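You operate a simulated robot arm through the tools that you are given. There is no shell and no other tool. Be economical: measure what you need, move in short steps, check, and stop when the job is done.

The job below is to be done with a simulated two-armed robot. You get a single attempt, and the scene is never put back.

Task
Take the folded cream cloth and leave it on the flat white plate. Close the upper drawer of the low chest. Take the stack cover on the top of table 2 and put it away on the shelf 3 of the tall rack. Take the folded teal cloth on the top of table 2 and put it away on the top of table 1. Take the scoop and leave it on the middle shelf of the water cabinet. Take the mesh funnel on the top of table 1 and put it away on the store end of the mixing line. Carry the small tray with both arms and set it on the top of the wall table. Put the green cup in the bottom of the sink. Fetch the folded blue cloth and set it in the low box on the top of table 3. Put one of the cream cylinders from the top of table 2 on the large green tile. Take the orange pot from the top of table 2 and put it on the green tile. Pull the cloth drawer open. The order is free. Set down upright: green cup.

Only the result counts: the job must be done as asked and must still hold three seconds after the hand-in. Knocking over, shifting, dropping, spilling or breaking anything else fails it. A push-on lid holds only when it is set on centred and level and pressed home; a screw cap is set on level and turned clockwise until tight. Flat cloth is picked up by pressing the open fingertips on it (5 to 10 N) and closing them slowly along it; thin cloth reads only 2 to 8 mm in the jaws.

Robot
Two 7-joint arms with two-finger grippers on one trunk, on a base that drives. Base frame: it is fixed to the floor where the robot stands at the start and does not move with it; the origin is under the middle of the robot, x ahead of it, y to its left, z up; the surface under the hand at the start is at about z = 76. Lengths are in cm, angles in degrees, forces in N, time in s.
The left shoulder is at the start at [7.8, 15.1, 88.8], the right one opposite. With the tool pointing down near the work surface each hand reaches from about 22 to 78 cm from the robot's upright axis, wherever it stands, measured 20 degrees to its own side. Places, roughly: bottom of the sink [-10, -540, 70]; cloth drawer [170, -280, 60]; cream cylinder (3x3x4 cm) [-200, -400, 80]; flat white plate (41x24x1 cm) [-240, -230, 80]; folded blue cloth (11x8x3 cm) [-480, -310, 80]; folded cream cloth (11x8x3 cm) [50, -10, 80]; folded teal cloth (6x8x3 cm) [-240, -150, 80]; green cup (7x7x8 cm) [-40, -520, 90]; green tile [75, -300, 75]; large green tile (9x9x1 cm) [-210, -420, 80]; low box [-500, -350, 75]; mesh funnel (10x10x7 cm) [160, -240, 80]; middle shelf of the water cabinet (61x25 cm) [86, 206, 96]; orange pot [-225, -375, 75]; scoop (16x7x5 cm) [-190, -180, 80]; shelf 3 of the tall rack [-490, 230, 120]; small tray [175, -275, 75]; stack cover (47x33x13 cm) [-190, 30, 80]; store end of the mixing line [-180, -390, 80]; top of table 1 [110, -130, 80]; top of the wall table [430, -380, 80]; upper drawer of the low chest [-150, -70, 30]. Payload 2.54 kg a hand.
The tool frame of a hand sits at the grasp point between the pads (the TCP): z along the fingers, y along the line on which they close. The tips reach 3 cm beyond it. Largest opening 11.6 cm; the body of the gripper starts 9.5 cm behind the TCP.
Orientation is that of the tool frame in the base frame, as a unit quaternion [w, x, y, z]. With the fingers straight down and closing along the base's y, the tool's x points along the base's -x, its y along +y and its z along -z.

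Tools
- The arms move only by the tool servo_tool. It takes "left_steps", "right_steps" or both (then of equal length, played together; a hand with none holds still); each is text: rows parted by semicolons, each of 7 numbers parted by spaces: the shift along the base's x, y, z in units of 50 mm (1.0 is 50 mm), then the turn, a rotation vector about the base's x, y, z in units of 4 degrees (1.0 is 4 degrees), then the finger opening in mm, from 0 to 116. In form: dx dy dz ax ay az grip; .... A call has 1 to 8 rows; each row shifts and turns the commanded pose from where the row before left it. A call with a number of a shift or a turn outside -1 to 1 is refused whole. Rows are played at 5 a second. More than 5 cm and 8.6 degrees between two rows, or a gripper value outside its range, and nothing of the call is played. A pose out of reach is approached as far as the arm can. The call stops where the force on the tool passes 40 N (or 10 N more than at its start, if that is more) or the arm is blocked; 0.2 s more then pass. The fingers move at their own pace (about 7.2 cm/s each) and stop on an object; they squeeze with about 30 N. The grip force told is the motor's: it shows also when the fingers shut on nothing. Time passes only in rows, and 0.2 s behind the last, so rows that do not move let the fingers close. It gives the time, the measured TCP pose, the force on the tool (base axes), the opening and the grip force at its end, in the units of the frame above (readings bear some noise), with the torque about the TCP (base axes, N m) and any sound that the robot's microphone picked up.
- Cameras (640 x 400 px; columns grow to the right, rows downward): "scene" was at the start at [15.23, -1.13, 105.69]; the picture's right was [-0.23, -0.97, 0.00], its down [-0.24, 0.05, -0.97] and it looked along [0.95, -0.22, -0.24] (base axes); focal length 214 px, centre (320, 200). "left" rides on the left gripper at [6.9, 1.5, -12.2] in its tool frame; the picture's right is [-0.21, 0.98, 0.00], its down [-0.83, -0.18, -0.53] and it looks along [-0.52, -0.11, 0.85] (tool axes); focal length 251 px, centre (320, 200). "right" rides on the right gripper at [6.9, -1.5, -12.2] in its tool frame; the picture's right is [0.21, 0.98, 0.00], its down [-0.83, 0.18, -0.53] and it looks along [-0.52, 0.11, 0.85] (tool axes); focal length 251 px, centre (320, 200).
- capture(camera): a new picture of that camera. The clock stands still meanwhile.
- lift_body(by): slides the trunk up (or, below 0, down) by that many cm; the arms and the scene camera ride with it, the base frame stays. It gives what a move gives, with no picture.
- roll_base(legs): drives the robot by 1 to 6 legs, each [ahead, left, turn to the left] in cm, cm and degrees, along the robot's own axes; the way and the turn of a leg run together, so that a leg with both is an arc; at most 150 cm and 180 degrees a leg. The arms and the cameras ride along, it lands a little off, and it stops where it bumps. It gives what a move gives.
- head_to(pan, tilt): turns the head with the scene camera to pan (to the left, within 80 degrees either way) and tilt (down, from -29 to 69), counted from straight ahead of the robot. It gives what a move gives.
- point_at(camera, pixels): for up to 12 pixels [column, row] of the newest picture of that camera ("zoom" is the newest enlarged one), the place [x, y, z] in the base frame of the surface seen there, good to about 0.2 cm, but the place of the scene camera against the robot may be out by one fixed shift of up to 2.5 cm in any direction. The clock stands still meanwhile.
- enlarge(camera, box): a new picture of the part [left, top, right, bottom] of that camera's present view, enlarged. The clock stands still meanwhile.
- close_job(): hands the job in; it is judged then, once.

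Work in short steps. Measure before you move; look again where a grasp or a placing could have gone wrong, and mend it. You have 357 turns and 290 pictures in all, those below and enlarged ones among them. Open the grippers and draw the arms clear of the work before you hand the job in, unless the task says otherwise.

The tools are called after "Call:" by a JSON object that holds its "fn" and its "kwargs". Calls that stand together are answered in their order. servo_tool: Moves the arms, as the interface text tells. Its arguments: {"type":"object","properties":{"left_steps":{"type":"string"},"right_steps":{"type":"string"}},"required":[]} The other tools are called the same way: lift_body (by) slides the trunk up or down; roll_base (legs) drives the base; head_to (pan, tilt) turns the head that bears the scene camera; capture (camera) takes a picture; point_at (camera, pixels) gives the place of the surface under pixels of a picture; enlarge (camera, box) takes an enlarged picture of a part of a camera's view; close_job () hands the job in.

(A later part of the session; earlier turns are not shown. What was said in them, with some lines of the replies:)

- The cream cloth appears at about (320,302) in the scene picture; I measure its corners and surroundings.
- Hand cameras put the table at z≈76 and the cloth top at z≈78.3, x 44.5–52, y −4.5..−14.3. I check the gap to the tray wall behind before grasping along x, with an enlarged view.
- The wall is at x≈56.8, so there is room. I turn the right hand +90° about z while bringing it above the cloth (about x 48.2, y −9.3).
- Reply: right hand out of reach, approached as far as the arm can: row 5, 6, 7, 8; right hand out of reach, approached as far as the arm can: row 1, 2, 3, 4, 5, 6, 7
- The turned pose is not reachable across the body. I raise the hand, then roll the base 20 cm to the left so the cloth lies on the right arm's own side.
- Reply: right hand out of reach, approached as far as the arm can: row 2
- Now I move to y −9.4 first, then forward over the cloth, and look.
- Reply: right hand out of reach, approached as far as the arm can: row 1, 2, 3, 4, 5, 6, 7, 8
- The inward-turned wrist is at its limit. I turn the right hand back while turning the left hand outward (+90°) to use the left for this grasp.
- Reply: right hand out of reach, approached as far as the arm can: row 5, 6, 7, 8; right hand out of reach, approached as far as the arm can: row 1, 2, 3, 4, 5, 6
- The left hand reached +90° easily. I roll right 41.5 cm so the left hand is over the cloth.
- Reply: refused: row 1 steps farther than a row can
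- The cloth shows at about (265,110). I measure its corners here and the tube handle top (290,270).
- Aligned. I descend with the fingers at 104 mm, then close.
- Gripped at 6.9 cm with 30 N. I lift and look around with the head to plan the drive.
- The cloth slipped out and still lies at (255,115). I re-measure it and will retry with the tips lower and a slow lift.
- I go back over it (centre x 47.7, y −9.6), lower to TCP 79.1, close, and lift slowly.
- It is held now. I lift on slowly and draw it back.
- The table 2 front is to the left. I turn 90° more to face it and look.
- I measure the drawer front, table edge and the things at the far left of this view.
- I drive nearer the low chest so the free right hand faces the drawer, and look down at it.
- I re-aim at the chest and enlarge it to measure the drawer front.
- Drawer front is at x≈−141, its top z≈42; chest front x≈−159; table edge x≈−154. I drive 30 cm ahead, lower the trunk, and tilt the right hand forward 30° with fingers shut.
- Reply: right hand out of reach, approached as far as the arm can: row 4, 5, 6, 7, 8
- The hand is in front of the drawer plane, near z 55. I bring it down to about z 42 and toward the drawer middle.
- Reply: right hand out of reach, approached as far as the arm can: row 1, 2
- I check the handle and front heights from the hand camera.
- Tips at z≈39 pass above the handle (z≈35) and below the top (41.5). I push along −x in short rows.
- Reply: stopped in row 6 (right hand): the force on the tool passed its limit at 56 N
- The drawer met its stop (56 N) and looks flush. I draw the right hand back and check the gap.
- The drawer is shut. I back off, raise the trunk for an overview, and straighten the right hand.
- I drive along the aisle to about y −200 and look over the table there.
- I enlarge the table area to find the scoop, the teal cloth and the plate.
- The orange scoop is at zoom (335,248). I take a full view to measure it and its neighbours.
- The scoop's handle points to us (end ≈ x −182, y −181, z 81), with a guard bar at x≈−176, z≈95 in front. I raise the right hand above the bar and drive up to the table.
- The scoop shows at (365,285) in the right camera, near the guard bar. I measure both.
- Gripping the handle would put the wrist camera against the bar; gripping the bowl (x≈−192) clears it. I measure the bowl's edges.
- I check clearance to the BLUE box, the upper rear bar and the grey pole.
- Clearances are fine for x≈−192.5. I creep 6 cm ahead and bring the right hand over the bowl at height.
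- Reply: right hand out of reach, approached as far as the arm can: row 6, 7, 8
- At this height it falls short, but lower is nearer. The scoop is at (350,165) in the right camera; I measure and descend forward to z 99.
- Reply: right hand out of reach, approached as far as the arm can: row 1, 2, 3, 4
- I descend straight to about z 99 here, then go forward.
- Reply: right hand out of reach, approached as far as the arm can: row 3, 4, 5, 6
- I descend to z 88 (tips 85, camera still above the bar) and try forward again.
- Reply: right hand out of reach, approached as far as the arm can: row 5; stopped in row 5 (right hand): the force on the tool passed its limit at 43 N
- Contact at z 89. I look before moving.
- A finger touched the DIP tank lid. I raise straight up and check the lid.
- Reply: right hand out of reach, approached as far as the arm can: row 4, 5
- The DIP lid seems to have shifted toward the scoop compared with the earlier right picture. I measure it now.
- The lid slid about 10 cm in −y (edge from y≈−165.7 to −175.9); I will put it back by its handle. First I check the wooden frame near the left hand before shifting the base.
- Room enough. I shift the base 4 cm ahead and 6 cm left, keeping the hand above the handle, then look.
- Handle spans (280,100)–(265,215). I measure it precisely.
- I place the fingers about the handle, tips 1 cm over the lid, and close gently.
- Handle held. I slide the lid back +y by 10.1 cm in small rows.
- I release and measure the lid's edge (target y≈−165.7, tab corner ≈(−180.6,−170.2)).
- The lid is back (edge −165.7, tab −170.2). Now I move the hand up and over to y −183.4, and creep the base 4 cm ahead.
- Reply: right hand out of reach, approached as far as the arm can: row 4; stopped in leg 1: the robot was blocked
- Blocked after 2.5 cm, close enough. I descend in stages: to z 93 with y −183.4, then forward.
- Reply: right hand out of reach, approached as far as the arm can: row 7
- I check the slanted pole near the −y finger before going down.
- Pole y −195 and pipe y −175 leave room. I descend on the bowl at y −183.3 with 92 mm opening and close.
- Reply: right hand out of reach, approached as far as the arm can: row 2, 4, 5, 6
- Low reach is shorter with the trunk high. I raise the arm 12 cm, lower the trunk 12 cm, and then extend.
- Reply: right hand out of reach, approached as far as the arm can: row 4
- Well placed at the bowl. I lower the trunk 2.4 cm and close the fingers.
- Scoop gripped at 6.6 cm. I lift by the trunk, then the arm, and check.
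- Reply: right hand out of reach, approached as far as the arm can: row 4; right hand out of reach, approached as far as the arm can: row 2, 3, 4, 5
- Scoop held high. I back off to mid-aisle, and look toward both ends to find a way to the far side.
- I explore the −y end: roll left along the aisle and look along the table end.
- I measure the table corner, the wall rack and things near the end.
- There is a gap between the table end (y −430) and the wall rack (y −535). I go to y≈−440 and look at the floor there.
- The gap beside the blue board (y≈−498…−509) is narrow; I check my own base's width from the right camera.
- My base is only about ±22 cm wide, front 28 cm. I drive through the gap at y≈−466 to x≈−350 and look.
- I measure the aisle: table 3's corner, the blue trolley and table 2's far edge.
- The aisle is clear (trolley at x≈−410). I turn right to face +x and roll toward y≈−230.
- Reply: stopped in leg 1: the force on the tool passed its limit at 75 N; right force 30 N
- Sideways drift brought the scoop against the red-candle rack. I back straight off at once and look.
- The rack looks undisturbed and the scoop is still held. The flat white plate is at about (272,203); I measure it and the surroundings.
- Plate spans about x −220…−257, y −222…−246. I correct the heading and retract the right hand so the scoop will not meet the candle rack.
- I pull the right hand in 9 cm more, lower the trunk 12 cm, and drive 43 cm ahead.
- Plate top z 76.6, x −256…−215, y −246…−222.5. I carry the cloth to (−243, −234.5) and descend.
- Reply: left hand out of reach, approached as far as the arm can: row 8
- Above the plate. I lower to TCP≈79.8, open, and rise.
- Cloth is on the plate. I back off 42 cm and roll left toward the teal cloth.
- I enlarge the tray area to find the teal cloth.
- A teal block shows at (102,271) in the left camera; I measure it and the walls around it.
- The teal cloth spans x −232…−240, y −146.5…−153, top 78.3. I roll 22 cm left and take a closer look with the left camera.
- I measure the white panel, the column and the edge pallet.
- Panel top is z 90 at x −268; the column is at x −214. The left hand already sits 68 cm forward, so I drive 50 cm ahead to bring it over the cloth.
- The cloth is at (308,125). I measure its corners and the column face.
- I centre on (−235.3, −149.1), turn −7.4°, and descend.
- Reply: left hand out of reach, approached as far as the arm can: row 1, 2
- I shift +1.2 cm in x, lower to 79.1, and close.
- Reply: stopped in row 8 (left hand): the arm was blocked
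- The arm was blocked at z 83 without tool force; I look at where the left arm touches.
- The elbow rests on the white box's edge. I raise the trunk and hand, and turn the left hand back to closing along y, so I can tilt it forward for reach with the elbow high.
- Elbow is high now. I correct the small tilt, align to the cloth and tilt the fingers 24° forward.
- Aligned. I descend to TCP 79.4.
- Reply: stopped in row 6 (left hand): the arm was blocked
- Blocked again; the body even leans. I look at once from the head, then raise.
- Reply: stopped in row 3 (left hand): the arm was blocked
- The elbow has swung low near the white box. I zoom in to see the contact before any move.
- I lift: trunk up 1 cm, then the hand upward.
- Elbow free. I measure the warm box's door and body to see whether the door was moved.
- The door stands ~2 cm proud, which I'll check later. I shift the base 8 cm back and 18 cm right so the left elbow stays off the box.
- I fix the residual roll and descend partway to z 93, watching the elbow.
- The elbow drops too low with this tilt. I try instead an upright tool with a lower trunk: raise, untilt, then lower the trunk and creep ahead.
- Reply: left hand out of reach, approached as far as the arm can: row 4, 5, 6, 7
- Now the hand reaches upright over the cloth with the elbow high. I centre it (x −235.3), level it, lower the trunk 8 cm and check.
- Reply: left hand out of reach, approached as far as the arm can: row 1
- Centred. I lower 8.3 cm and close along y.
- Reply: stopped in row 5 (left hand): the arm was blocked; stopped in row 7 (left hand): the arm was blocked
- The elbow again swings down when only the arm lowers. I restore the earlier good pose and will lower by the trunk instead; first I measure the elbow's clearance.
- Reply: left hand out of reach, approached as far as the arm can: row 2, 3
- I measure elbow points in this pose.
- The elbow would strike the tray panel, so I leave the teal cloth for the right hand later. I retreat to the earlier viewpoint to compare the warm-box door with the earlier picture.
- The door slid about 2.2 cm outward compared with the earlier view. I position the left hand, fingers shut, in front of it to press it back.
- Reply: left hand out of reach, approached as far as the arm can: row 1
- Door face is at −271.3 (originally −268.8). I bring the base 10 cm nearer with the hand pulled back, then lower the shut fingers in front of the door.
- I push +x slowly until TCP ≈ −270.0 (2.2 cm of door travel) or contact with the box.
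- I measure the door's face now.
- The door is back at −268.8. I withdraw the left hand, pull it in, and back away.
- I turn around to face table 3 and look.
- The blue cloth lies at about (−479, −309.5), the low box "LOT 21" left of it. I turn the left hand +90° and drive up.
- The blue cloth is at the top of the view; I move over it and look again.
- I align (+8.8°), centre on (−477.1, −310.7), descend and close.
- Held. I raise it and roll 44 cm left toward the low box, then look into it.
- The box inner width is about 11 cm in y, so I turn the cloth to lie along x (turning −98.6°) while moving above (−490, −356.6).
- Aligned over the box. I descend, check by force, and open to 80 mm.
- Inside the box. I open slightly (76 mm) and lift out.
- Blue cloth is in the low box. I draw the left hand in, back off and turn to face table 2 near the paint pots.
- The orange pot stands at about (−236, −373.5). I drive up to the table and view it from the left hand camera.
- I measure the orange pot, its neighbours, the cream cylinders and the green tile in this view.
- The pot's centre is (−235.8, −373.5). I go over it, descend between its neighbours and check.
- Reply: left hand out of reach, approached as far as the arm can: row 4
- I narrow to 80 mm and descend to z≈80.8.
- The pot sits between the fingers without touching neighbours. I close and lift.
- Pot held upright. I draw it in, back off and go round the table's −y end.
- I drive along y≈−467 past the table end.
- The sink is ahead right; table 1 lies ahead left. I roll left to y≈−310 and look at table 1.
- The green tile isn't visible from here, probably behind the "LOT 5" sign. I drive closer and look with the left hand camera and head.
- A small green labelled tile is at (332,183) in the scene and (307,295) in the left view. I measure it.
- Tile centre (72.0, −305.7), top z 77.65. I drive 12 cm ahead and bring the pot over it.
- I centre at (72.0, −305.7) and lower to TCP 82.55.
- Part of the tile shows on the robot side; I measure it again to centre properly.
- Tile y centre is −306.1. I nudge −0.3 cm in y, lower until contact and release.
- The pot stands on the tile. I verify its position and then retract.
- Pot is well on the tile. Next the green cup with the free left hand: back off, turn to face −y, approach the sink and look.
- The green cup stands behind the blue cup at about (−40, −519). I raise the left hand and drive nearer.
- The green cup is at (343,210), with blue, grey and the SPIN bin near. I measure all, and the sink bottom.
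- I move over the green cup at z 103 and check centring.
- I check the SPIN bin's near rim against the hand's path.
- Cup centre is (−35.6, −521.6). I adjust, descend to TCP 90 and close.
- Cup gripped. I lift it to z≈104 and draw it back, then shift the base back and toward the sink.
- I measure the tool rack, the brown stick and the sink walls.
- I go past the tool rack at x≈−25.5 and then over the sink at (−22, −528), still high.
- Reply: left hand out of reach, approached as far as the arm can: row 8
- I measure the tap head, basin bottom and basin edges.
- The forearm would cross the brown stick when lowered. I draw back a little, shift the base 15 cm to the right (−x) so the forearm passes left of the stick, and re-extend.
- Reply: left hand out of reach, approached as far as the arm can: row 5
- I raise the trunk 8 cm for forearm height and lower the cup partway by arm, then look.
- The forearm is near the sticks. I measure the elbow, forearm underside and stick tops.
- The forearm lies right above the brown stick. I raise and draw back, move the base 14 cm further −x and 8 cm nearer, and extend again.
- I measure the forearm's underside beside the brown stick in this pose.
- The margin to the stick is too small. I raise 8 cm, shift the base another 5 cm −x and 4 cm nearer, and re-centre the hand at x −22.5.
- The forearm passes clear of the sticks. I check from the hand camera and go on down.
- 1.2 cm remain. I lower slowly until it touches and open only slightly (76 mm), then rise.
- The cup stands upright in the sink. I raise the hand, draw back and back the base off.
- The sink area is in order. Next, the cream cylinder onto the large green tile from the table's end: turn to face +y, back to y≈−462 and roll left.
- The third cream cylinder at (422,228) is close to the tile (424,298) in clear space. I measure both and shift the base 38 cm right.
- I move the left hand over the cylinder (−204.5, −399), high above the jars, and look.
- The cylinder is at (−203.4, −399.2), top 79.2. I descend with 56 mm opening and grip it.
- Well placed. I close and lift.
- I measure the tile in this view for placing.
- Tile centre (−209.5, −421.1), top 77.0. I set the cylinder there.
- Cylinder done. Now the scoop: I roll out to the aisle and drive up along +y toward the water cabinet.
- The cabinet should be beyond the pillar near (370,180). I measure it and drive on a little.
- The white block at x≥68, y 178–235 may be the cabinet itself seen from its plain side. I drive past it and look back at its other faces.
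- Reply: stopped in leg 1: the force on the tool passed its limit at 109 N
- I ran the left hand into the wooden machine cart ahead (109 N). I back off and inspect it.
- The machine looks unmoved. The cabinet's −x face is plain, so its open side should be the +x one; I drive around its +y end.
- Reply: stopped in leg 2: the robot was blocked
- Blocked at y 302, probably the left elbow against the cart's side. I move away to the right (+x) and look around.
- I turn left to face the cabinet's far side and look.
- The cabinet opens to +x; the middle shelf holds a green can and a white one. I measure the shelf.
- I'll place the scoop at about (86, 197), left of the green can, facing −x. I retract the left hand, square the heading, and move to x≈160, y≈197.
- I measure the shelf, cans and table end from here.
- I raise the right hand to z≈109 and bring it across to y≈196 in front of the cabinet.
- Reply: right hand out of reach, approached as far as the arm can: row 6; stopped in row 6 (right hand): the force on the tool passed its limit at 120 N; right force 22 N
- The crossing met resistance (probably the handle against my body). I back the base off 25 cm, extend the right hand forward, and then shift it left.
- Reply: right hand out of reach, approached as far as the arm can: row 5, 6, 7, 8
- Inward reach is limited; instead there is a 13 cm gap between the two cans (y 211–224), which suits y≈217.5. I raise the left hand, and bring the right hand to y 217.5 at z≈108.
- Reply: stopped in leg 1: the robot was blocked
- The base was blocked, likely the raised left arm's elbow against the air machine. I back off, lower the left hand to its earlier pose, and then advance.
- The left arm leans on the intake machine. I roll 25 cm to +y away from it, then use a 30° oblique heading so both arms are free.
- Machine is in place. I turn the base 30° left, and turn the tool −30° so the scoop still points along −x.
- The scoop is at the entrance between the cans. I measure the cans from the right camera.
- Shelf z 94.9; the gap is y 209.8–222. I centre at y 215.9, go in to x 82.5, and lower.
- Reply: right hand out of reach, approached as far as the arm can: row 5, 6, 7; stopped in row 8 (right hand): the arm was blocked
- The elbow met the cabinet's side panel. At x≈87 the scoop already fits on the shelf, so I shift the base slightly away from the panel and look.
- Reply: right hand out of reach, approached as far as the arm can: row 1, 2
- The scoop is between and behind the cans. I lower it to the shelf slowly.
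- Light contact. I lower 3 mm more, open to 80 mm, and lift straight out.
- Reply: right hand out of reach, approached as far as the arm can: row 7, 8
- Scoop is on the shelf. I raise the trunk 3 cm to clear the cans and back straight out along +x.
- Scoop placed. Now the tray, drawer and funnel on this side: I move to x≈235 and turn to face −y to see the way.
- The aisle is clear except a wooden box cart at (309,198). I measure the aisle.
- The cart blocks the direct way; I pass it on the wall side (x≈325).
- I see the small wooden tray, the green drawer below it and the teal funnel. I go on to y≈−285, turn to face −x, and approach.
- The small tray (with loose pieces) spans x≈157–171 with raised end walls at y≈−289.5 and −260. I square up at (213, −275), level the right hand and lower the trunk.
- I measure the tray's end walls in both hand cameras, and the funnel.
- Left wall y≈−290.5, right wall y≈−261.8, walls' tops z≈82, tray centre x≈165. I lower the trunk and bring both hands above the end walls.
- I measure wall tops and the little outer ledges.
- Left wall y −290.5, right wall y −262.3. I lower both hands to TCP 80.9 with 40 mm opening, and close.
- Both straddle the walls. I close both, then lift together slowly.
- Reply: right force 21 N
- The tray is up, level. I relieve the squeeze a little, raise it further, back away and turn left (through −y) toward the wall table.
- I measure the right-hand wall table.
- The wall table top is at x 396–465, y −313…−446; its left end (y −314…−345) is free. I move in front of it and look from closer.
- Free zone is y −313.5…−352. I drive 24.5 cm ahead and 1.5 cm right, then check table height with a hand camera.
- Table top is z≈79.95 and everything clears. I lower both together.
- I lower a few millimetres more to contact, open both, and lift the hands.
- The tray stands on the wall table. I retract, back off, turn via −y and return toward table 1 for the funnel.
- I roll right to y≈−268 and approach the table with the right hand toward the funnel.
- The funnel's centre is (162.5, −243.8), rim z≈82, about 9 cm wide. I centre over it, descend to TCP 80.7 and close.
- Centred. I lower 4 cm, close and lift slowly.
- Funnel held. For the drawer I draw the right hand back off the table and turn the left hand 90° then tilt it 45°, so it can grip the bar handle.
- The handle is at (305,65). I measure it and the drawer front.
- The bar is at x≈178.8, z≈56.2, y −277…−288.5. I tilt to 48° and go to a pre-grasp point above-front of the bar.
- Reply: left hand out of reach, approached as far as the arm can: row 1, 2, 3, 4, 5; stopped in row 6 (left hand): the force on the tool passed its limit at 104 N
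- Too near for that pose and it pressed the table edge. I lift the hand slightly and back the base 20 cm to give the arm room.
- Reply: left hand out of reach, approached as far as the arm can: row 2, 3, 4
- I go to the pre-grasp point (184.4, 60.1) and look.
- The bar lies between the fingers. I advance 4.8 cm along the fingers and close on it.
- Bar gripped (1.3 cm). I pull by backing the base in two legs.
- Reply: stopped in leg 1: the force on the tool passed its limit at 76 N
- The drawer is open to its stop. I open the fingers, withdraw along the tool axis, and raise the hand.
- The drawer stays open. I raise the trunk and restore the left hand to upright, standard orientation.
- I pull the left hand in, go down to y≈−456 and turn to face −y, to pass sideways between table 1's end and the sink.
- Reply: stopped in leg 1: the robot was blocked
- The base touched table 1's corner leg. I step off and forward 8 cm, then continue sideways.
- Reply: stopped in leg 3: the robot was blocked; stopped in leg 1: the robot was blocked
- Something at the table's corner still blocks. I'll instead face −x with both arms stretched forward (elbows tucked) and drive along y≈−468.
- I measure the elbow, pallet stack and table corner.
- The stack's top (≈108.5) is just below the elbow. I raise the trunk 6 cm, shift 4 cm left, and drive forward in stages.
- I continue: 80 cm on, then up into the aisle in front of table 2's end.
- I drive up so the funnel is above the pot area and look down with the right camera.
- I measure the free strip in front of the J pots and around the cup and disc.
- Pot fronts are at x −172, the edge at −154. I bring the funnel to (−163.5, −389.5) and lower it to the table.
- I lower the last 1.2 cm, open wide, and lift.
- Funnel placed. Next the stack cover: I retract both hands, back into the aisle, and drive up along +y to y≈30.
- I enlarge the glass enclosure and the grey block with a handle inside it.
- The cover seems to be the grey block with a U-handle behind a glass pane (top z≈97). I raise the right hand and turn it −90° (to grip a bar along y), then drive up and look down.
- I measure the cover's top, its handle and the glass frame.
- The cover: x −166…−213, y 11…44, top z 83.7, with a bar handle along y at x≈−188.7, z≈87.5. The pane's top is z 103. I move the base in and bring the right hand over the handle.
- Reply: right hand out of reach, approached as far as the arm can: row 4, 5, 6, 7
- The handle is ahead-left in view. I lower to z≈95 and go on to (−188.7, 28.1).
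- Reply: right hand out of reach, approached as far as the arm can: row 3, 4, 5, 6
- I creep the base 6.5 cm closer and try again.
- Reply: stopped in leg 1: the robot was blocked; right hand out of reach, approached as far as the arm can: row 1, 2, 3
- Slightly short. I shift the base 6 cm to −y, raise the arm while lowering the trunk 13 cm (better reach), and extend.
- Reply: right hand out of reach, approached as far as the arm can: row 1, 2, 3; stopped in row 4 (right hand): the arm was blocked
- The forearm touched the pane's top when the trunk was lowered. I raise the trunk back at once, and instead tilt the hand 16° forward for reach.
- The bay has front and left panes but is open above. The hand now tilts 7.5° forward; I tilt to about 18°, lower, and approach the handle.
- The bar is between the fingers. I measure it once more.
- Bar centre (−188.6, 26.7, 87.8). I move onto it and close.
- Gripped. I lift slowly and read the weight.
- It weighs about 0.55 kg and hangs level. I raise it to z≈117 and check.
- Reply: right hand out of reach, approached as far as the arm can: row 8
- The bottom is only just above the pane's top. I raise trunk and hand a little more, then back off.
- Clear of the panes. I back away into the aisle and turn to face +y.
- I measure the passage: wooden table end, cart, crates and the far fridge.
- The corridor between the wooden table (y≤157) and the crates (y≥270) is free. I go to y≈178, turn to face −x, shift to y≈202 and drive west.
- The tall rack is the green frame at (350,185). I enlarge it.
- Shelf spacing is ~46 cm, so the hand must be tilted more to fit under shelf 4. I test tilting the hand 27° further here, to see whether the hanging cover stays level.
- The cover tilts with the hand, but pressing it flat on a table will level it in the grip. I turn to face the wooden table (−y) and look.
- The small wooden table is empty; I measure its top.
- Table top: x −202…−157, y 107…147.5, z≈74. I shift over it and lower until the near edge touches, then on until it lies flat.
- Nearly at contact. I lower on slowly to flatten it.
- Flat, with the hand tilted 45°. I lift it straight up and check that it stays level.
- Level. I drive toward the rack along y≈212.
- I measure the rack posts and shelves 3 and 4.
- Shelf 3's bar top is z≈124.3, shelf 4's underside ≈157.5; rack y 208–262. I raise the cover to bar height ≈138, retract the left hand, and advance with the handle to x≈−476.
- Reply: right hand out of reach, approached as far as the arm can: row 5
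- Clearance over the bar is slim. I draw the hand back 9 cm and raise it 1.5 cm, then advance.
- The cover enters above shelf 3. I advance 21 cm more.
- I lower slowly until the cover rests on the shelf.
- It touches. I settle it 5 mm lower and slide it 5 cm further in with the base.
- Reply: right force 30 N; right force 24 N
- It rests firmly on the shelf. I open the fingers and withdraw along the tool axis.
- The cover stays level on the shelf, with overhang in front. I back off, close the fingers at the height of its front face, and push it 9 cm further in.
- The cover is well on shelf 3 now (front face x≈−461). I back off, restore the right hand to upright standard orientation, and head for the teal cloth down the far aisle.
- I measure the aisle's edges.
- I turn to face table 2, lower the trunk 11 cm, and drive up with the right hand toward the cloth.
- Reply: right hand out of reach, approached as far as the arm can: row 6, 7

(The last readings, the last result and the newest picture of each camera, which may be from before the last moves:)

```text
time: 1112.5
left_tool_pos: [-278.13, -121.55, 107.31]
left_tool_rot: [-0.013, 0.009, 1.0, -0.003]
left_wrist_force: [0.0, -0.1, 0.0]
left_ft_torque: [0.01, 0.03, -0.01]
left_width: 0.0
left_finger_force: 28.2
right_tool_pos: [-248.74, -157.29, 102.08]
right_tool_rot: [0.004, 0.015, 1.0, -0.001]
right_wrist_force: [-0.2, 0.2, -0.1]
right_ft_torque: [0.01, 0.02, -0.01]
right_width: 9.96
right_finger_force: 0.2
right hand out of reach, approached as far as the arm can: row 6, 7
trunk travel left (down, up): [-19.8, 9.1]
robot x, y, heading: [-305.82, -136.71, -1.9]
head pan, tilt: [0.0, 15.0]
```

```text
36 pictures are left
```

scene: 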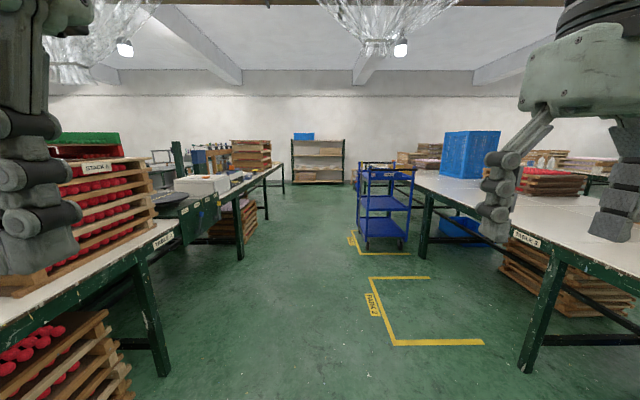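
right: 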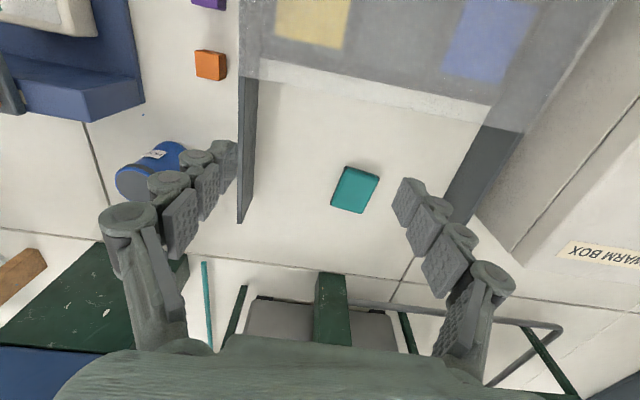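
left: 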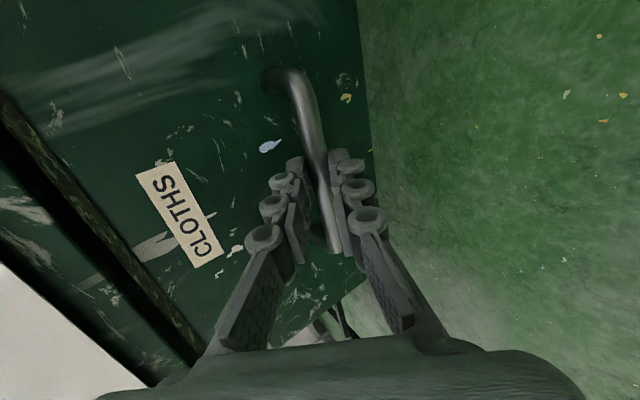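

Reach is short upright; with the elbow on this free side I tilt the right hand 24° forward and bring it over the cloth.

Call:
{"fn": "servo_tool", "kwargs": {"right_steps": "0 0.1 0 0 -1 -0.7 100;0.2 0.2 0 0 -1 -0.7 100;0.4 0.25 0 0 -1 0 100;0.4 0.3 -0.2 0 -1 0 100;0.5 0.3 -0.3 0 -1 0 100;0.5 0.3 -0.4 0 -1 0 100;0.4 0.2 -0.4 0 0 0 100;0 0 0 0 0 0 100"}}

Call:
{"fn": "capture", "kwargs": {"camera": "right"}}

```text
time: 1114.3
left_tool_pos: [-278.08, -121.57, 107.22]
left_tool_rot: [-0.013, 0.01, 1.0, -0.002]
left_wrist_force: [0.3, 0.3, 0.4]
left_ft_torque: [-0.01, 0.0, -0.02]
left_width: 0.0
left_finger_force: 28.6
right_tool_pos: [-237.33, -155.18, 96.33]
right_tool_rot: [0.212, 0.063, 0.975, 0.007]
right_wrist_force: [-1.1, 0.0, -0.1]
right_ft_torque: [-0.02, -0.01, 0.0]
right_width: 10.0
right_finger_force: 0.1
right hand out of reach, approached as far as the arm can: row 3, 4, 5, 7
trunk travel left (down, up): [-19.8, 9.1]
robot x, y, heading: [-305.66, -136.36, -1.9]
head pan, tilt: [0.0, 15.0]
```

```text
35 pictures are left
```

right: 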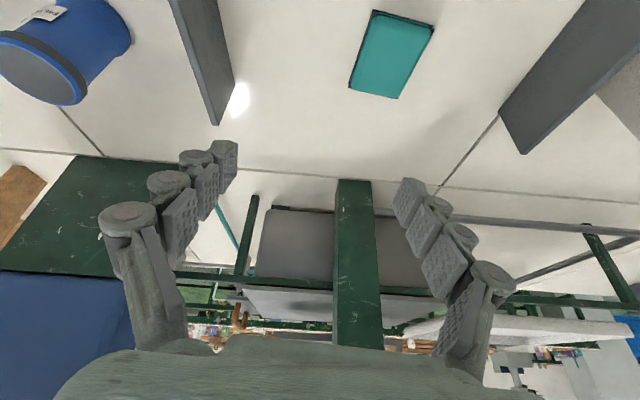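

The hand is at the right x; I roll the base 6 cm to +y to bring it over the cloth.

Call:
{"fn": "roll_base", "kwargs": {"legs": [[0, 6, 0]]}}

Call:
{"fn": "capture", "kwargs": {"camera": "right"}}

Call:
{"fn": "head_to", "kwargs": {"pan": -35, "tilt": 30}}

Call:
{"fn": "capture", "kwargs": {"camera": "scene"}}

```text
time: 1115.6
left_tool_pos: [-277.96, -115.61, 107.29]
left_tool_rot: [-0.013, 0.009, 1.0, -0.003]
left_wrist_force: [-0.1, 1.0, -0.4]
left_ft_torque: [-0.04, -0.02, -0.04]
left_width: 0.0
left_finger_force: 28.2
right_tool_pos: [-237.0, -149.19, 96.33]
right_tool_rot: [0.212, 0.061, 0.975, 0.008]
right_wrist_force: [0.8, 0.3, -0.5]
right_ft_torque: [0.01, -0.01, -0.02]
right_width: 9.98
right_finger_force: 0.1
trunk travel left (down, up): [-19.8, 9.1]
robot x, y, heading: [-305.38, -130.87, -1.8]
head pan, tilt: [0.0, 15.0]
```

```text
34 pictures are left
```

right: 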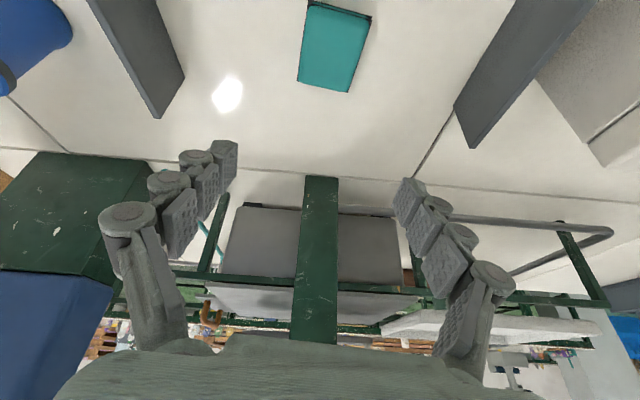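

```text
time: 1116.6
left_tool_pos: [-277.99, -115.63, 107.34]
left_tool_rot: [-0.013, 0.009, 1.0, -0.003]
left_wrist_force: [-0.4, 0.4, 0.8]
left_ft_torque: [-0.01, 0.04, 0.03]
left_width: 0.0
left_finger_force: 28.0
right_tool_pos: [-237.04, -149.3, 96.31]
right_tool_rot: [0.212, 0.06, 0.975, 0.008]
right_wrist_force: [-0.3, 0.3, 0.0]
right_ft_torque: [-0.04, 0.06, -0.02]
right_width: 9.99
right_finger_force: 0.1
trunk travel left (down, up): [-19.8, 9.1]
robot x, y, heading: [-305.69, -131.14, -1.7]
head pan, tilt: [-35.0, 30.0]
```

```text
33 pictures are left
```

scene: 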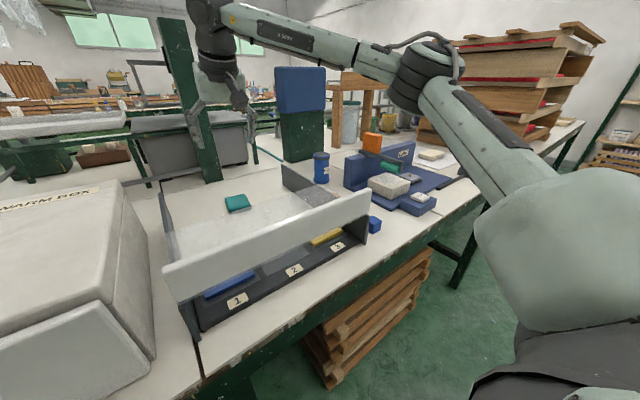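

I check the elbow's height against the LINE station below it.

Call:
{"fn": "point_at", "kwargs": {"camera": "scene", "pixels": [[415, 100], [400, 85], [445, 95], [372, 135], [330, 50], [490, 140], [390, 160]]}}

Call:
{"fn": "servo_tool", "kwargs": {"right_steps": "0.03 0 -0.4 0 0 0 100;0 0 -0.4 0 0 0 100;0 0 -0.4 0 0 0 100;0 0 -0.4 0 0 0 100;0 0 0 0 0 0 100"}}

Call:
{"fn": "capture", "kwargs": {"camera": "scene"}}

```text
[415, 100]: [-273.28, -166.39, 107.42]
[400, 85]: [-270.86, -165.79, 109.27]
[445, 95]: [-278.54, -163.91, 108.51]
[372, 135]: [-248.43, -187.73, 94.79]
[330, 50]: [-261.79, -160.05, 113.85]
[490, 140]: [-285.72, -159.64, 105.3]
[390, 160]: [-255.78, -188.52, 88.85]
```

```text
time: 1117.8
left_tool_pos: [-277.98, -115.62, 107.32]
left_tool_rot: [-0.013, 0.008, 1.0, -0.003]
left_wrist_force: [0.1, -0.2, 0.1]
left_ft_torque: [-0.01, -0.02, -0.01]
left_width: 0.01
left_finger_force: 28.5
right_tool_pos: [-236.81, -149.39, 88.05]
right_tool_rot: [0.211, 0.062, 0.975, 0.007]
right_wrist_force: [-1.2, 0.2, -0.2]
right_ft_torque: [-0.01, 0.02, 0.02]
right_width: 9.99
right_finger_force: 0.0
trunk travel left (down, up): [-19.8, 9.1]
robot x, y, heading: [-305.38, -130.78, -1.5]
head pan, tilt: [-35.0, 30.0]
```

```text
32 pictures are left
```

scene: 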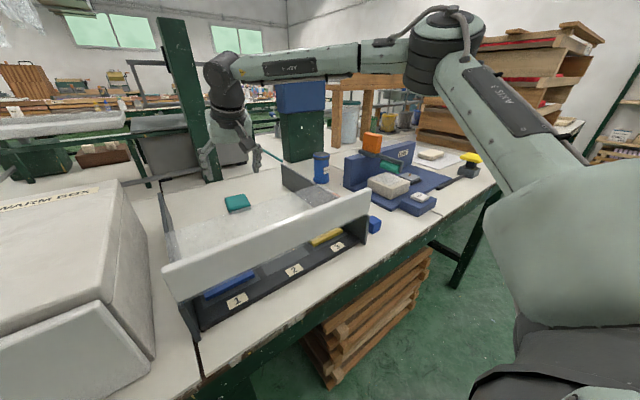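

The elbow stays high on this side. I lower to TCP 79.4 and look.

Call:
{"fn": "servo_tool", "kwargs": {"right_steps": "0.05 0.03 -0.4 0 0 0 100;0.05 0 -0.4 0 0 0 100;0 0 -0.4 0 0 0 100;0 0 -0.4 0 0 0 100;0 0 -0.13 0 0 0 100;0 0 0 0 0 0 100"}}

Call:
{"fn": "capture", "kwargs": {"camera": "right"}}

```text
time: 1119.2
left_tool_pos: [-277.93, -115.61, 107.15]
left_tool_rot: [-0.013, 0.008, 1.0, -0.003]
left_wrist_force: [0.7, -0.2, 0.4]
left_ft_torque: [-0.04, 0.0, -0.03]
left_width: 0.0
left_finger_force: 28.6
right_tool_pos: [-236.44, -149.08, 79.6]
right_tool_rot: [0.211, 0.062, 0.975, 0.007]
right_wrist_force: [0.0, 0.2, -0.2]
right_ft_torque: [0.0, 0.04, 0.01]
right_width: 10.0
right_finger_force: 0.1
trunk travel left (down, up): [-19.8, 9.1]
robot x, y, heading: [-305.64, -131.43, -1.4]
head pan, tilt: [-35.0, 30.0]
```

```text
31 pictures are left
```

right: 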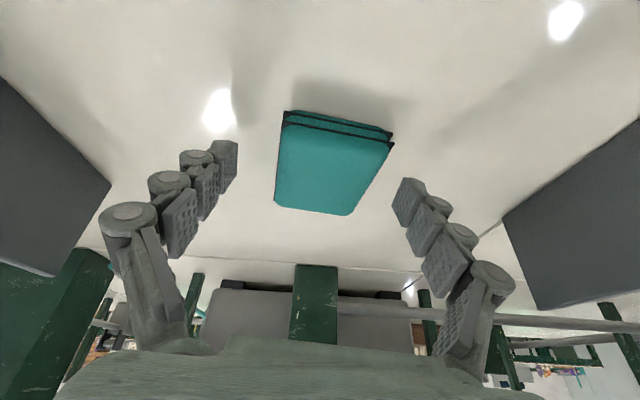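

The cloth lies between the fingers. I close and lift slowly.

Call:
{"fn": "servo_tool", "kwargs": {"right_steps": "0 0 -0.05 0 0 0 90;0 0 0 0 0 0 80;0 0 0 0 0 0 70;0 0 0 0 0 0 60;0 0 0 0 0 0 50;0 0 0 0 0 0 40;0 0 0 0 0 0 30;0 0 0 0 0 0 30"}}

Call:
{"fn": "servo_tool", "kwargs": {"right_steps": "0 0 0.05 0 0 0 30;0 0 0.1 0 0 0 30;0 0 0.1 0 0 0 30;0 0 0.15 0 0 0 30;0 0 0.2 0 0 0 30;0 0 0.2 0 0 0 30;0 0 0.2 0 0 0 30;0 0 0 0 0 0 30"}}

Call:
{"fn": "capture", "kwargs": {"camera": "right"}}

```text
time: 1121.0
left_tool_pos: [-277.87, -115.69, 107.25]
left_tool_rot: [-0.013, 0.009, 1.0, -0.002]
left_wrist_force: [-0.1, 0.5, -0.4]
left_ft_torque: [0.05, 0.01, -0.01]
left_width: 0.0
left_finger_force: 28.4
right_tool_pos: [-236.46, -149.24, 79.46]
right_tool_rot: [0.212, 0.062, 0.975, 0.008]
right_wrist_force: [-0.7, 0.9, 1.2]
right_ft_torque: [-0.04, -0.03, -0.04]
right_width: 5.87
right_finger_force: 29.4
trunk travel left (down, up): [-19.8, 9.1]
robot x, y, heading: [-305.33, -131.0, -1.7]
head pan, tilt: [-35.0, 30.0]
```

```text
time: 1122.8
left_tool_pos: [-277.97, -115.59, 107.29]
left_tool_rot: [-0.013, 0.008, 1.0, -0.002]
left_wrist_force: [-0.3, 0.4, 0.9]
left_ft_torque: [-0.01, 0.0, 0.01]
left_width: 0.0
left_finger_force: 29.1
right_tool_pos: [-236.31, -149.15, 84.68]
right_tool_rot: [0.212, 0.062, 0.975, 0.007]
right_wrist_force: [0.1, -0.3, -0.3]
right_ft_torque: [0.0, 0.01, -0.01]
right_width: 5.89
right_finger_force: 30.2
trunk travel left (down, up): [-19.8, 9.1]
robot x, y, heading: [-305.47, -131.02, -1.5]
head pan, tilt: [-35.0, 30.0]
```

```text
30 pictures are left
```

right: 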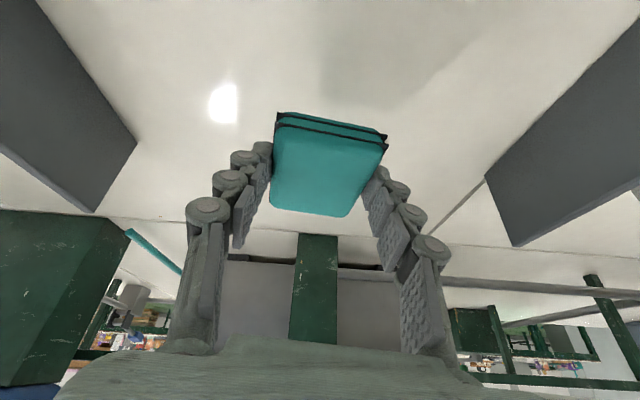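

Teal cloth held. I raise it, back off, turn to face −y and drive down the far aisle.

Call:
{"fn": "servo_tool", "kwargs": {"right_steps": "0 0 0.5 0 0 0 30;0 0 0.6 0 0 0 30;0 0 0.6 0 0 0 30;-0.1 0 0.6 0 0 0 30;-0.2 0 0.6 0 0 0 30;-0.3 0 0.5 0 0 0 30;0 0 0 0 0 0 30"}}

Call:
{"fn": "roll_base", "kwargs": {"legs": [[-50, 0, 0]]}}

Call:
{"fn": "servo_tool", "kwargs": {"right_steps": "-0.8 -0.1 0.1 0 0.5 0 30;-0.8 -0.1 0.1 0 0.7 0 30;-0.8 -0.1 0.1 0 1 0 30;-0.8 -0.1 0 0 1 0 30;-0.8 0 0 0 1 0 30;-0.4 0 0 0 1 0 30;0 0 0 0 0.8 0 30"}}

Call:
{"fn": "roll_base", "kwargs": {"legs": [[0, 0, -88.5], [110, 0, 0]]}}

Call:
{"fn": "roll_base", "kwargs": {"legs": [[115, 0, 0]]}}

Call:
{"fn": "roll_base", "kwargs": {"legs": [[108, 0, 0]]}}

```text
time: 1124.4
left_tool_pos: [-277.98, -115.65, 107.25]
left_tool_rot: [-0.012, 0.009, 1.0, -0.002]
left_wrist_force: [0.6, 0.7, -0.7]
left_ft_torque: [0.01, -0.03, -0.02]
left_width: 0.0
left_finger_force: 28.8
right_tool_pos: [-239.5, -149.4, 101.34]
right_tool_rot: [0.211, 0.061, 0.976, 0.008]
right_wrist_force: [0.3, -0.3, -1.2]
right_ft_torque: [0.01, 0.01, -0.01]
right_width: 5.88
right_finger_force: 30.2
right hand out of reach, approached as far as the arm can: row 5
trunk travel left (down, up): [-19.8, 9.1]
robot x, y, heading: [-305.47, -130.72, -1.9]
head pan, tilt: [-35.0, 30.0]
```

```text
time: 1127.3
left_tool_pos: [-326.45, -114.37, 107.27]
left_tool_rot: [-0.013, 0.013, 1.0, -0.003]
left_wrist_force: [0.3, 0.2, 0.0]
left_ft_torque: [0.03, -0.02, -0.03]
left_width: 0.01
left_finger_force: 29.0
right_tool_pos: [-288.28, -148.5, 101.51]
right_tool_rot: [0.212, 0.066, 0.975, 0.007]
right_wrist_force: [-0.3, 0.2, 0.3]
right_ft_torque: [-0.02, 0.02, -0.01]
right_width: 5.88
right_finger_force: 30.2
trunk travel left (down, up): [-19.8, 9.1]
robot x, y, heading: [-354.01, -128.82, -2.4]
head pan, tilt: [-35.0, 30.0]
```

```text
time: 1128.9
left_tool_pos: [-326.49, -114.36, 107.3]
left_tool_rot: [-0.013, 0.014, 1.0, -0.003]
left_wrist_force: [0.2, 0.1, -1.0]
left_ft_torque: [-0.03, 0.0, -0.02]
left_width: 0.0
left_finger_force: 28.5
right_tool_pos: [-310.29, -150.32, 102.95]
right_tool_rot: [0.004, 0.066, 0.998, -0.007]
right_wrist_force: [-0.7, -0.2, -0.1]
right_ft_torque: [0.06, 0.01, -0.02]
right_width: 5.86
right_finger_force: 30.0
trunk travel left (down, up): [-19.8, 9.1]
robot x, y, heading: [-354.38, -129.36, -2.1]
head pan, tilt: [-35.0, 30.0]
```

```text
time: 1138.4
left_tool_pos: [-337.78, -268.16, 107.14]
left_tool_rot: [-0.011, 0.7, 0.714, 0.007]
left_wrist_force: [0.2, -0.5, -0.4]
left_ft_torque: [0.0, 0.0, 0.0]
left_width: 0.0
left_finger_force: 28.4
right_tool_pos: [-372.98, -286.17, 102.9]
right_tool_rot: [-0.002, 0.737, 0.676, -0.008]
right_wrist_force: [0.6, 0.2, -0.2]
right_ft_torque: [0.02, 0.03, 0.04]
right_width: 5.88
right_finger_force: 30.3
trunk travel left (down, up): [-19.8, 9.1]
robot x, y, heading: [-354.01, -241.28, -89.3]
head pan, tilt: [-35.0, 30.0]
```

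```text
time: 1144.2
left_tool_pos: [-337.01, -381.22, 107.22]
left_tool_rot: [-0.011, 0.701, 0.713, 0.007]
left_wrist_force: [-0.2, -0.1, 1.2]
left_ft_torque: [0.05, 0.01, -0.01]
left_width: 0.0
left_finger_force: 28.5
right_tool_pos: [-372.18, -399.1, 102.85]
right_tool_rot: [-0.002, 0.737, 0.675, -0.008]
right_wrist_force: [0.0, -0.1, 0.0]
right_ft_torque: [0.02, 0.0, -0.01]
right_width: 5.9
right_finger_force: 30.3
trunk travel left (down, up): [-19.8, 9.1]
robot x, y, heading: [-353.22, -354.25, -89.8]
head pan, tilt: [-35.0, 30.0]
```

```text
time: 1149.6
left_tool_pos: [-335.74, -485.77, 107.24]
left_tool_rot: [-0.011, 0.699, 0.715, 0.007]
left_wrist_force: [-0.3, -0.6, -0.7]
left_ft_torque: [0.03, 0.0, -0.04]
left_width: 0.0
left_finger_force: 28.8
right_tool_pos: [-370.9, -503.75, 102.84]
right_tool_rot: [-0.002, 0.735, 0.678, -0.008]
right_wrist_force: [-0.4, -0.4, -0.8]
right_ft_torque: [0.02, 0.01, 0.05]
right_width: 5.88
right_finger_force: 30.0
trunk travel left (down, up): [-19.8, 9.1]
robot x, y, heading: [-351.95, -458.6, -89.3]
head pan, tilt: [-35.0, 30.0]
```

I turn to face +x and pass the table's −y end along y≈−467.

Call:
{"fn": "roll_base", "kwargs": {"legs": [[0, 0, 89.3], [0, -8, 0], [130, 0, 0]]}}

Call:
{"fn": "roll_base", "kwargs": {"legs": [[145, 0, 0]]}}

Call:
{"fn": "roll_base", "kwargs": {"legs": [[0, 80, 0], [50, 0, 0]]}}

Call:
{"fn": "head_to", "kwargs": {"pan": 0, "tilt": 22}}

Call:
{"fn": "capture", "kwargs": {"camera": "scene"}}

```text
time: 1161.2
left_tool_pos: [-194.32, -446.12, 107.23]
left_tool_rot: [-0.013, -0.023, 1.0, -0.003]
left_wrist_force: [0.3, 0.2, 0.1]
left_ft_torque: [-0.01, 0.0, 0.03]
left_width: 0.0
left_finger_force: 28.9
right_tool_pos: [-175.67, -480.84, 102.96]
right_tool_rot: [0.004, 0.03, 1.0, -0.007]
right_wrist_force: [0.0, 0.2, 0.2]
right_ft_torque: [0.01, 0.04, 0.03]
right_width: 5.86
right_finger_force: 30.1
trunk travel left (down, up): [-19.8, 9.1]
robot x, y, heading: [-221.2, -462.71, 1.8]
head pan, tilt: [-35.0, 30.0]
```

```text
time: 1168.3
left_tool_pos: [-51.33, -441.43, 107.24]
left_tool_rot: [-0.013, -0.021, 1.0, -0.003]
left_wrist_force: [-0.4, -0.5, -0.3]
left_ft_torque: [-0.04, 0.01, 0.0]
left_width: 0.02
left_finger_force: 28.7
right_tool_pos: [-32.69, -476.2, 102.9]
right_tool_rot: [0.005, 0.032, 0.999, -0.007]
right_wrist_force: [1.0, 0.5, -0.2]
right_ft_torque: [-0.02, 0.02, 0.02]
right_width: 5.87
right_finger_force: 29.6
trunk travel left (down, up): [-19.8, 9.1]
robot x, y, heading: [-78.2, -458.38, 2.0]
head pan, tilt: [-35.0, 30.0]
```

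```text
time: 1178.8
left_tool_pos: [-4.93, -360.09, 107.19]
left_tool_rot: [-0.013, -0.023, 1.0, -0.003]
left_wrist_force: [0.8, -1.6, -0.4]
left_ft_torque: [-0.03, 0.05, 0.0]
left_width: 0.0
left_finger_force: 28.4
right_tool_pos: [13.91, -394.76, 103.05]
right_tool_rot: [0.004, 0.029, 1.0, -0.007]
right_wrist_force: [0.3, 0.5, -1.7]
right_ft_torque: [-0.01, 0.0, -0.05]
right_width: 5.88
right_finger_force: 30.0
trunk travel left (down, up): [-19.8, 9.1]
robot x, y, heading: [-31.25, -377.07, 2.0]
head pan, tilt: [-35.0, 30.0]
```

```text
time: 1179.8
left_tool_pos: [-4.91, -360.01, 107.3]
left_tool_rot: [-0.013, -0.024, 1.0, -0.003]
left_wrist_force: [-0.7, 0.6, 0.5]
left_ft_torque: [0.02, -0.01, 0.01]
left_width: 0.0
left_finger_force: 28.4
right_tool_pos: [13.99, -394.88, 102.94]
right_tool_rot: [0.005, 0.03, 1.0, -0.008]
right_wrist_force: [-0.3, -0.1, -0.4]
right_ft_torque: [0.03, 0.01, -0.02]
right_width: 5.87
right_finger_force: 29.8
trunk travel left (down, up): [-19.8, 9.1]
robot x, y, heading: [-31.35, -376.91, 2.1]
head pan, tilt: [0.0, 22.0]
```

```text
29 pictures are left
```

scene: 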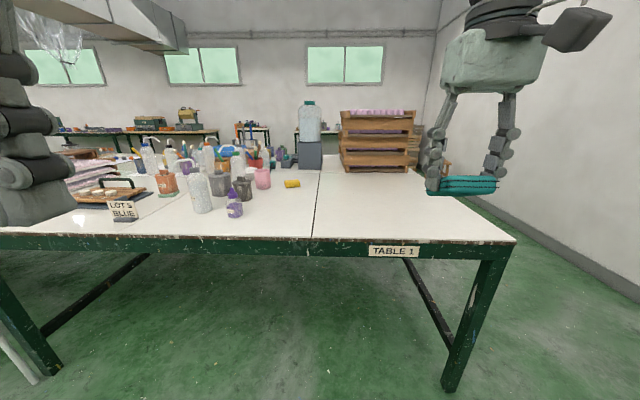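

TABLE 1's near-right corner area is free. I drive up, tilt the hand back to its grasp angle so the cloth is level, and look.

Call:
{"fn": "roll_base", "kwargs": {"legs": [[0, 0, -2], [34, 0, 0]]}}

Call:
{"fn": "servo_tool", "kwargs": {"right_steps": "0.2 0 0 0 -1 0 30;0.2 0 0 0 -1 0 30;0.2 0 -0.2 0 -1 0 30;0.2 0 -0.2 0 -1 0 30;0.2 0 -0.3 0 -1 0 30;0.2 0 -0.3 0 -1 0 30;0 0 0 0 0 0 30"}}

Call:
{"fn": "capture", "kwargs": {"camera": "right"}}

```text
time: 1182.5
left_tool_pos: [30.11, -361.07, 107.18]
left_tool_rot: [-0.012, -0.006, 1.0, -0.003]
left_wrist_force: [0.4, 0.1, 0.1]
left_ft_torque: [0.03, 0.01, -0.02]
left_width: 0.01
left_finger_force: 28.5
right_tool_pos: [47.65, -396.45, 102.86]
right_tool_rot: [0.004, 0.047, 0.999, -0.008]
right_wrist_force: [1.1, 0.1, -0.7]
right_ft_torque: [-0.01, 0.04, 0.0]
right_width: 5.89
right_finger_force: 29.9
trunk travel left (down, up): [-19.8, 9.1]
robot x, y, heading: [3.34, -377.06, 0.3]
head pan, tilt: [0.0, 22.0]
```

```text
time: 1184.1
left_tool_pos: [30.29, -360.99, 107.24]
left_tool_rot: [-0.013, -0.006, 1.0, -0.002]
left_wrist_force: [-0.2, -0.2, 0.5]
left_ft_torque: [0.02, -0.02, 0.0]
left_width: 0.0
left_finger_force: 28.9
right_tool_pos: [53.81, -396.42, 98.0]
right_tool_rot: [0.213, 0.047, 0.976, 0.003]
right_wrist_force: [-1.6, 0.3, -0.7]
right_ft_torque: [0.0, -0.02, -0.03]
right_width: 5.87
right_finger_force: 30.1
trunk travel left (down, up): [-19.8, 9.1]
robot x, y, heading: [3.16, -377.2, 0.0]
head pan, tilt: [0.0, 22.0]
```

```text
28 pictures are left
```

right: 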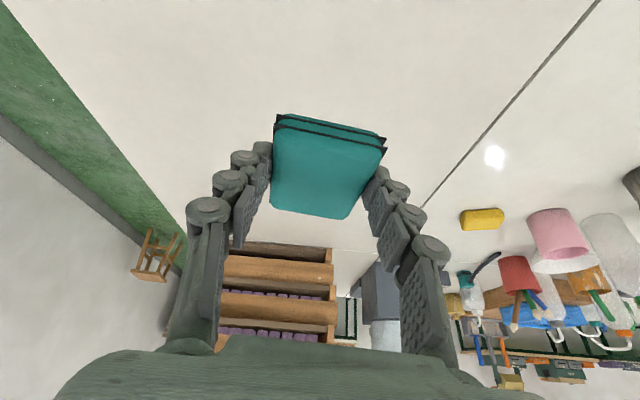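

Clear below. I confirm the table height and lower the cloth.

Call:
{"fn": "point_at", "kwargs": {"camera": "right", "pixels": [[330, 60], [220, 100], [430, 110], [400, 40]]}}

Call:
{"fn": "servo_tool", "kwargs": {"right_steps": "0 0 -0.7 0 0 0 30;0 0 -0.7 0 0 0 30;0 0 -0.7 0 0 0 30;0 0 -0.7 0 0 0 30;0 0 -0.5 0 0 0 30;0 0 -0.3 0 0 0 30;0 0 0 0 0 0 30"}}

Call:
{"fn": "capture", "kwargs": {"camera": "right"}}

```text
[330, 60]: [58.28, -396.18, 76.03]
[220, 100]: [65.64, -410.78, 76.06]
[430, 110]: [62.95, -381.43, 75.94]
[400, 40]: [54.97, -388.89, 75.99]
```

```text
time: 1185.7
left_tool_pos: [30.27, -361.08, 107.22]
left_tool_rot: [-0.014, -0.005, 1.0, -0.002]
left_wrist_force: [-0.8, -0.4, -0.2]
left_ft_torque: [-0.01, 0.0, 0.0]
left_width: 0.02
left_finger_force: 28.4
right_tool_pos: [53.55, -396.35, 79.97]
right_tool_rot: [0.212, 0.048, 0.976, 0.003]
right_wrist_force: [-0.6, 0.0, -0.7]
right_ft_torque: [0.0, 0.01, 0.02]
right_width: 5.88
right_finger_force: 29.6
trunk travel left (down, up): [-19.8, 9.1]
robot x, y, heading: [2.95, -377.05, 0.1]
head pan, tilt: [0.0, 22.0]
```

```text
27 pictures are left
```

right: 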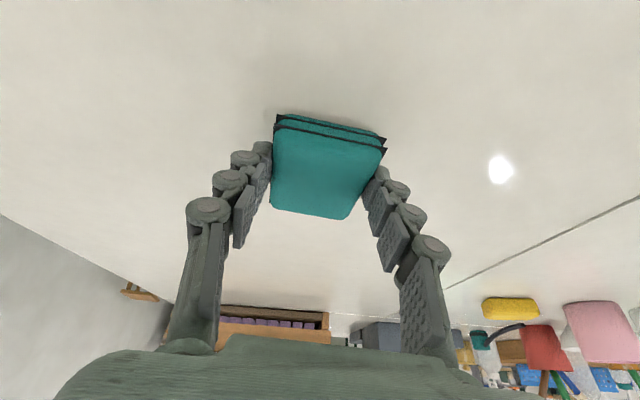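

I lower the last 4 mm, open, and rise along the tool.

Call:
{"fn": "servo_tool", "kwargs": {"right_steps": "0 0 -0.08 0 0 0 30;0 0 0 0 0 0 60;0 0 0 0 0 0 90;0 0 0 0 0 0 100;-0.1 0 0.4 0 0 0 100;-0.2 0 0.6 0 0 0 100;-0.2 0 0.8 0 0 0 100;-0.2 0 0.8 0 0 0 100"}}

Call:
{"fn": "capture", "kwargs": {"camera": "right"}}

```text
time: 1187.5
left_tool_pos: [30.16, -360.94, 107.19]
left_tool_rot: [-0.012, -0.005, 1.0, -0.003]
left_wrist_force: [-0.1, 0.3, 0.0]
left_ft_torque: [-0.02, -0.01, -0.02]
left_width: 0.0
left_finger_force: 28.7
right_tool_pos: [50.31, -396.33, 92.41]
right_tool_rot: [0.211, 0.048, 0.976, 0.002]
right_wrist_force: [-0.2, -0.6, 0.7]
right_ft_torque: [0.01, -0.03, 0.01]
right_width: 10.0
right_finger_force: 0.1
trunk travel left (down, up): [-19.8, 9.1]
robot x, y, heading: [3.0, -377.29, -0.0]
head pan, tilt: [0.0, 22.0]
```

```text
26 pictures are left
```

right: 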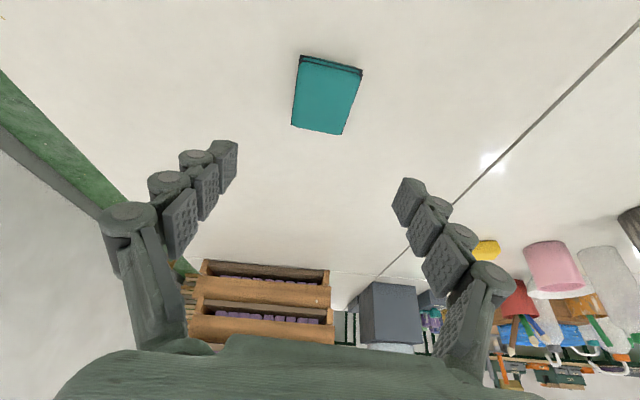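

The teal cloth lies on table 1. I raise and draw back both hands, open the left gripper, and back off.

Call:
{"fn": "servo_tool", "kwargs": {"right_steps": "-0.6 0 0.6 0 0 0 100;-0.8 0 0.2 0 0 0 100;-0.8 0 0 0 0 0 100;0 0 0 0 0 0 100", "left_steps": "0 0 0 0 0 0 60;0 0 0 0 0 0 100;0 0 0 0 0 0 100;0 0 0 0 0 0 100"}}

Call:
{"fn": "roll_base", "kwargs": {"legs": [[-45, 0, 0]]}}

Call:
{"fn": "capture", "kwargs": {"camera": "scene"}}

```text
time: 1188.5
left_tool_pos: [30.23, -361.15, 107.22]
left_tool_rot: [-0.013, -0.006, 1.0, -0.002]
left_wrist_force: [0.2, 0.1, -0.3]
left_ft_torque: [0.03, -0.02, 0.01]
left_width: 9.99
left_finger_force: 0.1
right_tool_pos: [39.27, -396.32, 96.36]
right_tool_rot: [0.212, 0.048, 0.976, 0.004]
right_wrist_force: [0.3, 0.8, 0.0]
right_ft_torque: [0.03, 0.03, 0.01]
right_width: 10.01
right_finger_force: 0.0
trunk travel left (down, up): [-19.8, 9.1]
robot x, y, heading: [3.07, -376.82, -0.2]
head pan, tilt: [0.0, 22.0]
```

```text
time: 1191.2
left_tool_pos: [-14.6, -361.03, 107.25]
left_tool_rot: [-0.013, -0.005, 1.0, -0.002]
left_wrist_force: [-1.2, 0.2, -0.2]
left_ft_torque: [0.0, 0.0, -0.03]
left_width: 10.01
left_finger_force: 0.1
right_tool_pos: [-5.53, -396.44, 96.28]
right_tool_rot: [0.213, 0.048, 0.976, 0.004]
right_wrist_force: [0.5, 0.4, -0.4]
right_ft_torque: [0.0, -0.03, -0.02]
right_width: 9.99
right_finger_force: 0.1
trunk travel left (down, up): [-19.8, 9.1]
robot x, y, heading: [-41.84, -376.96, -0.1]
head pan, tilt: [0.0, 22.0]
```

```text
25 pictures are left
```

scene: 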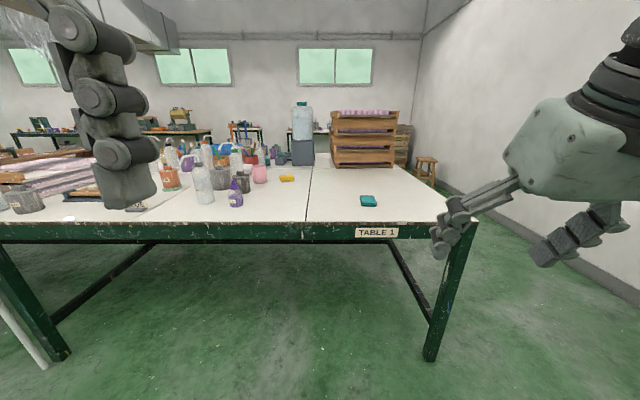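

Every item of the job is done, both grippers are open and the arms are clear, so I hand it in.

Call:
{"fn": "close_job", "kwargs": {}}

```text
The job is handed in.
```

I handed the job in with all twelve items carried out. Along the way I bumped or shifted several things the task did not ask me to touch, and that may count against it.

- **Tank lid:** one finger dragged the DIP tank lid about 10 cm. I slid it back, and it measured in its old place.
- **Warm box door:** an elbow pulled the door about 2 cm outward. I pushed it back to its earlier position.
- **Bumps:** the scoop struck the red-candle rack at up to 75 N and the left hand struck the machine cart at 109 N. Other arm or base contacts were with the intake machine by the cabinet, the water cabinet's side panel, the glass pane of the bay and a table 1 leg. Nothing I looked at afterwards appeared moved, but I did not measure each of these.
- **Funnel spot:** the funnel stands about 16 cm in front of the listed point for the store end of the mixing line, because the paint pots filled that point.
- **Stack cover:** it rests on shelf 3 with about 5 cm overhanging the front bar.
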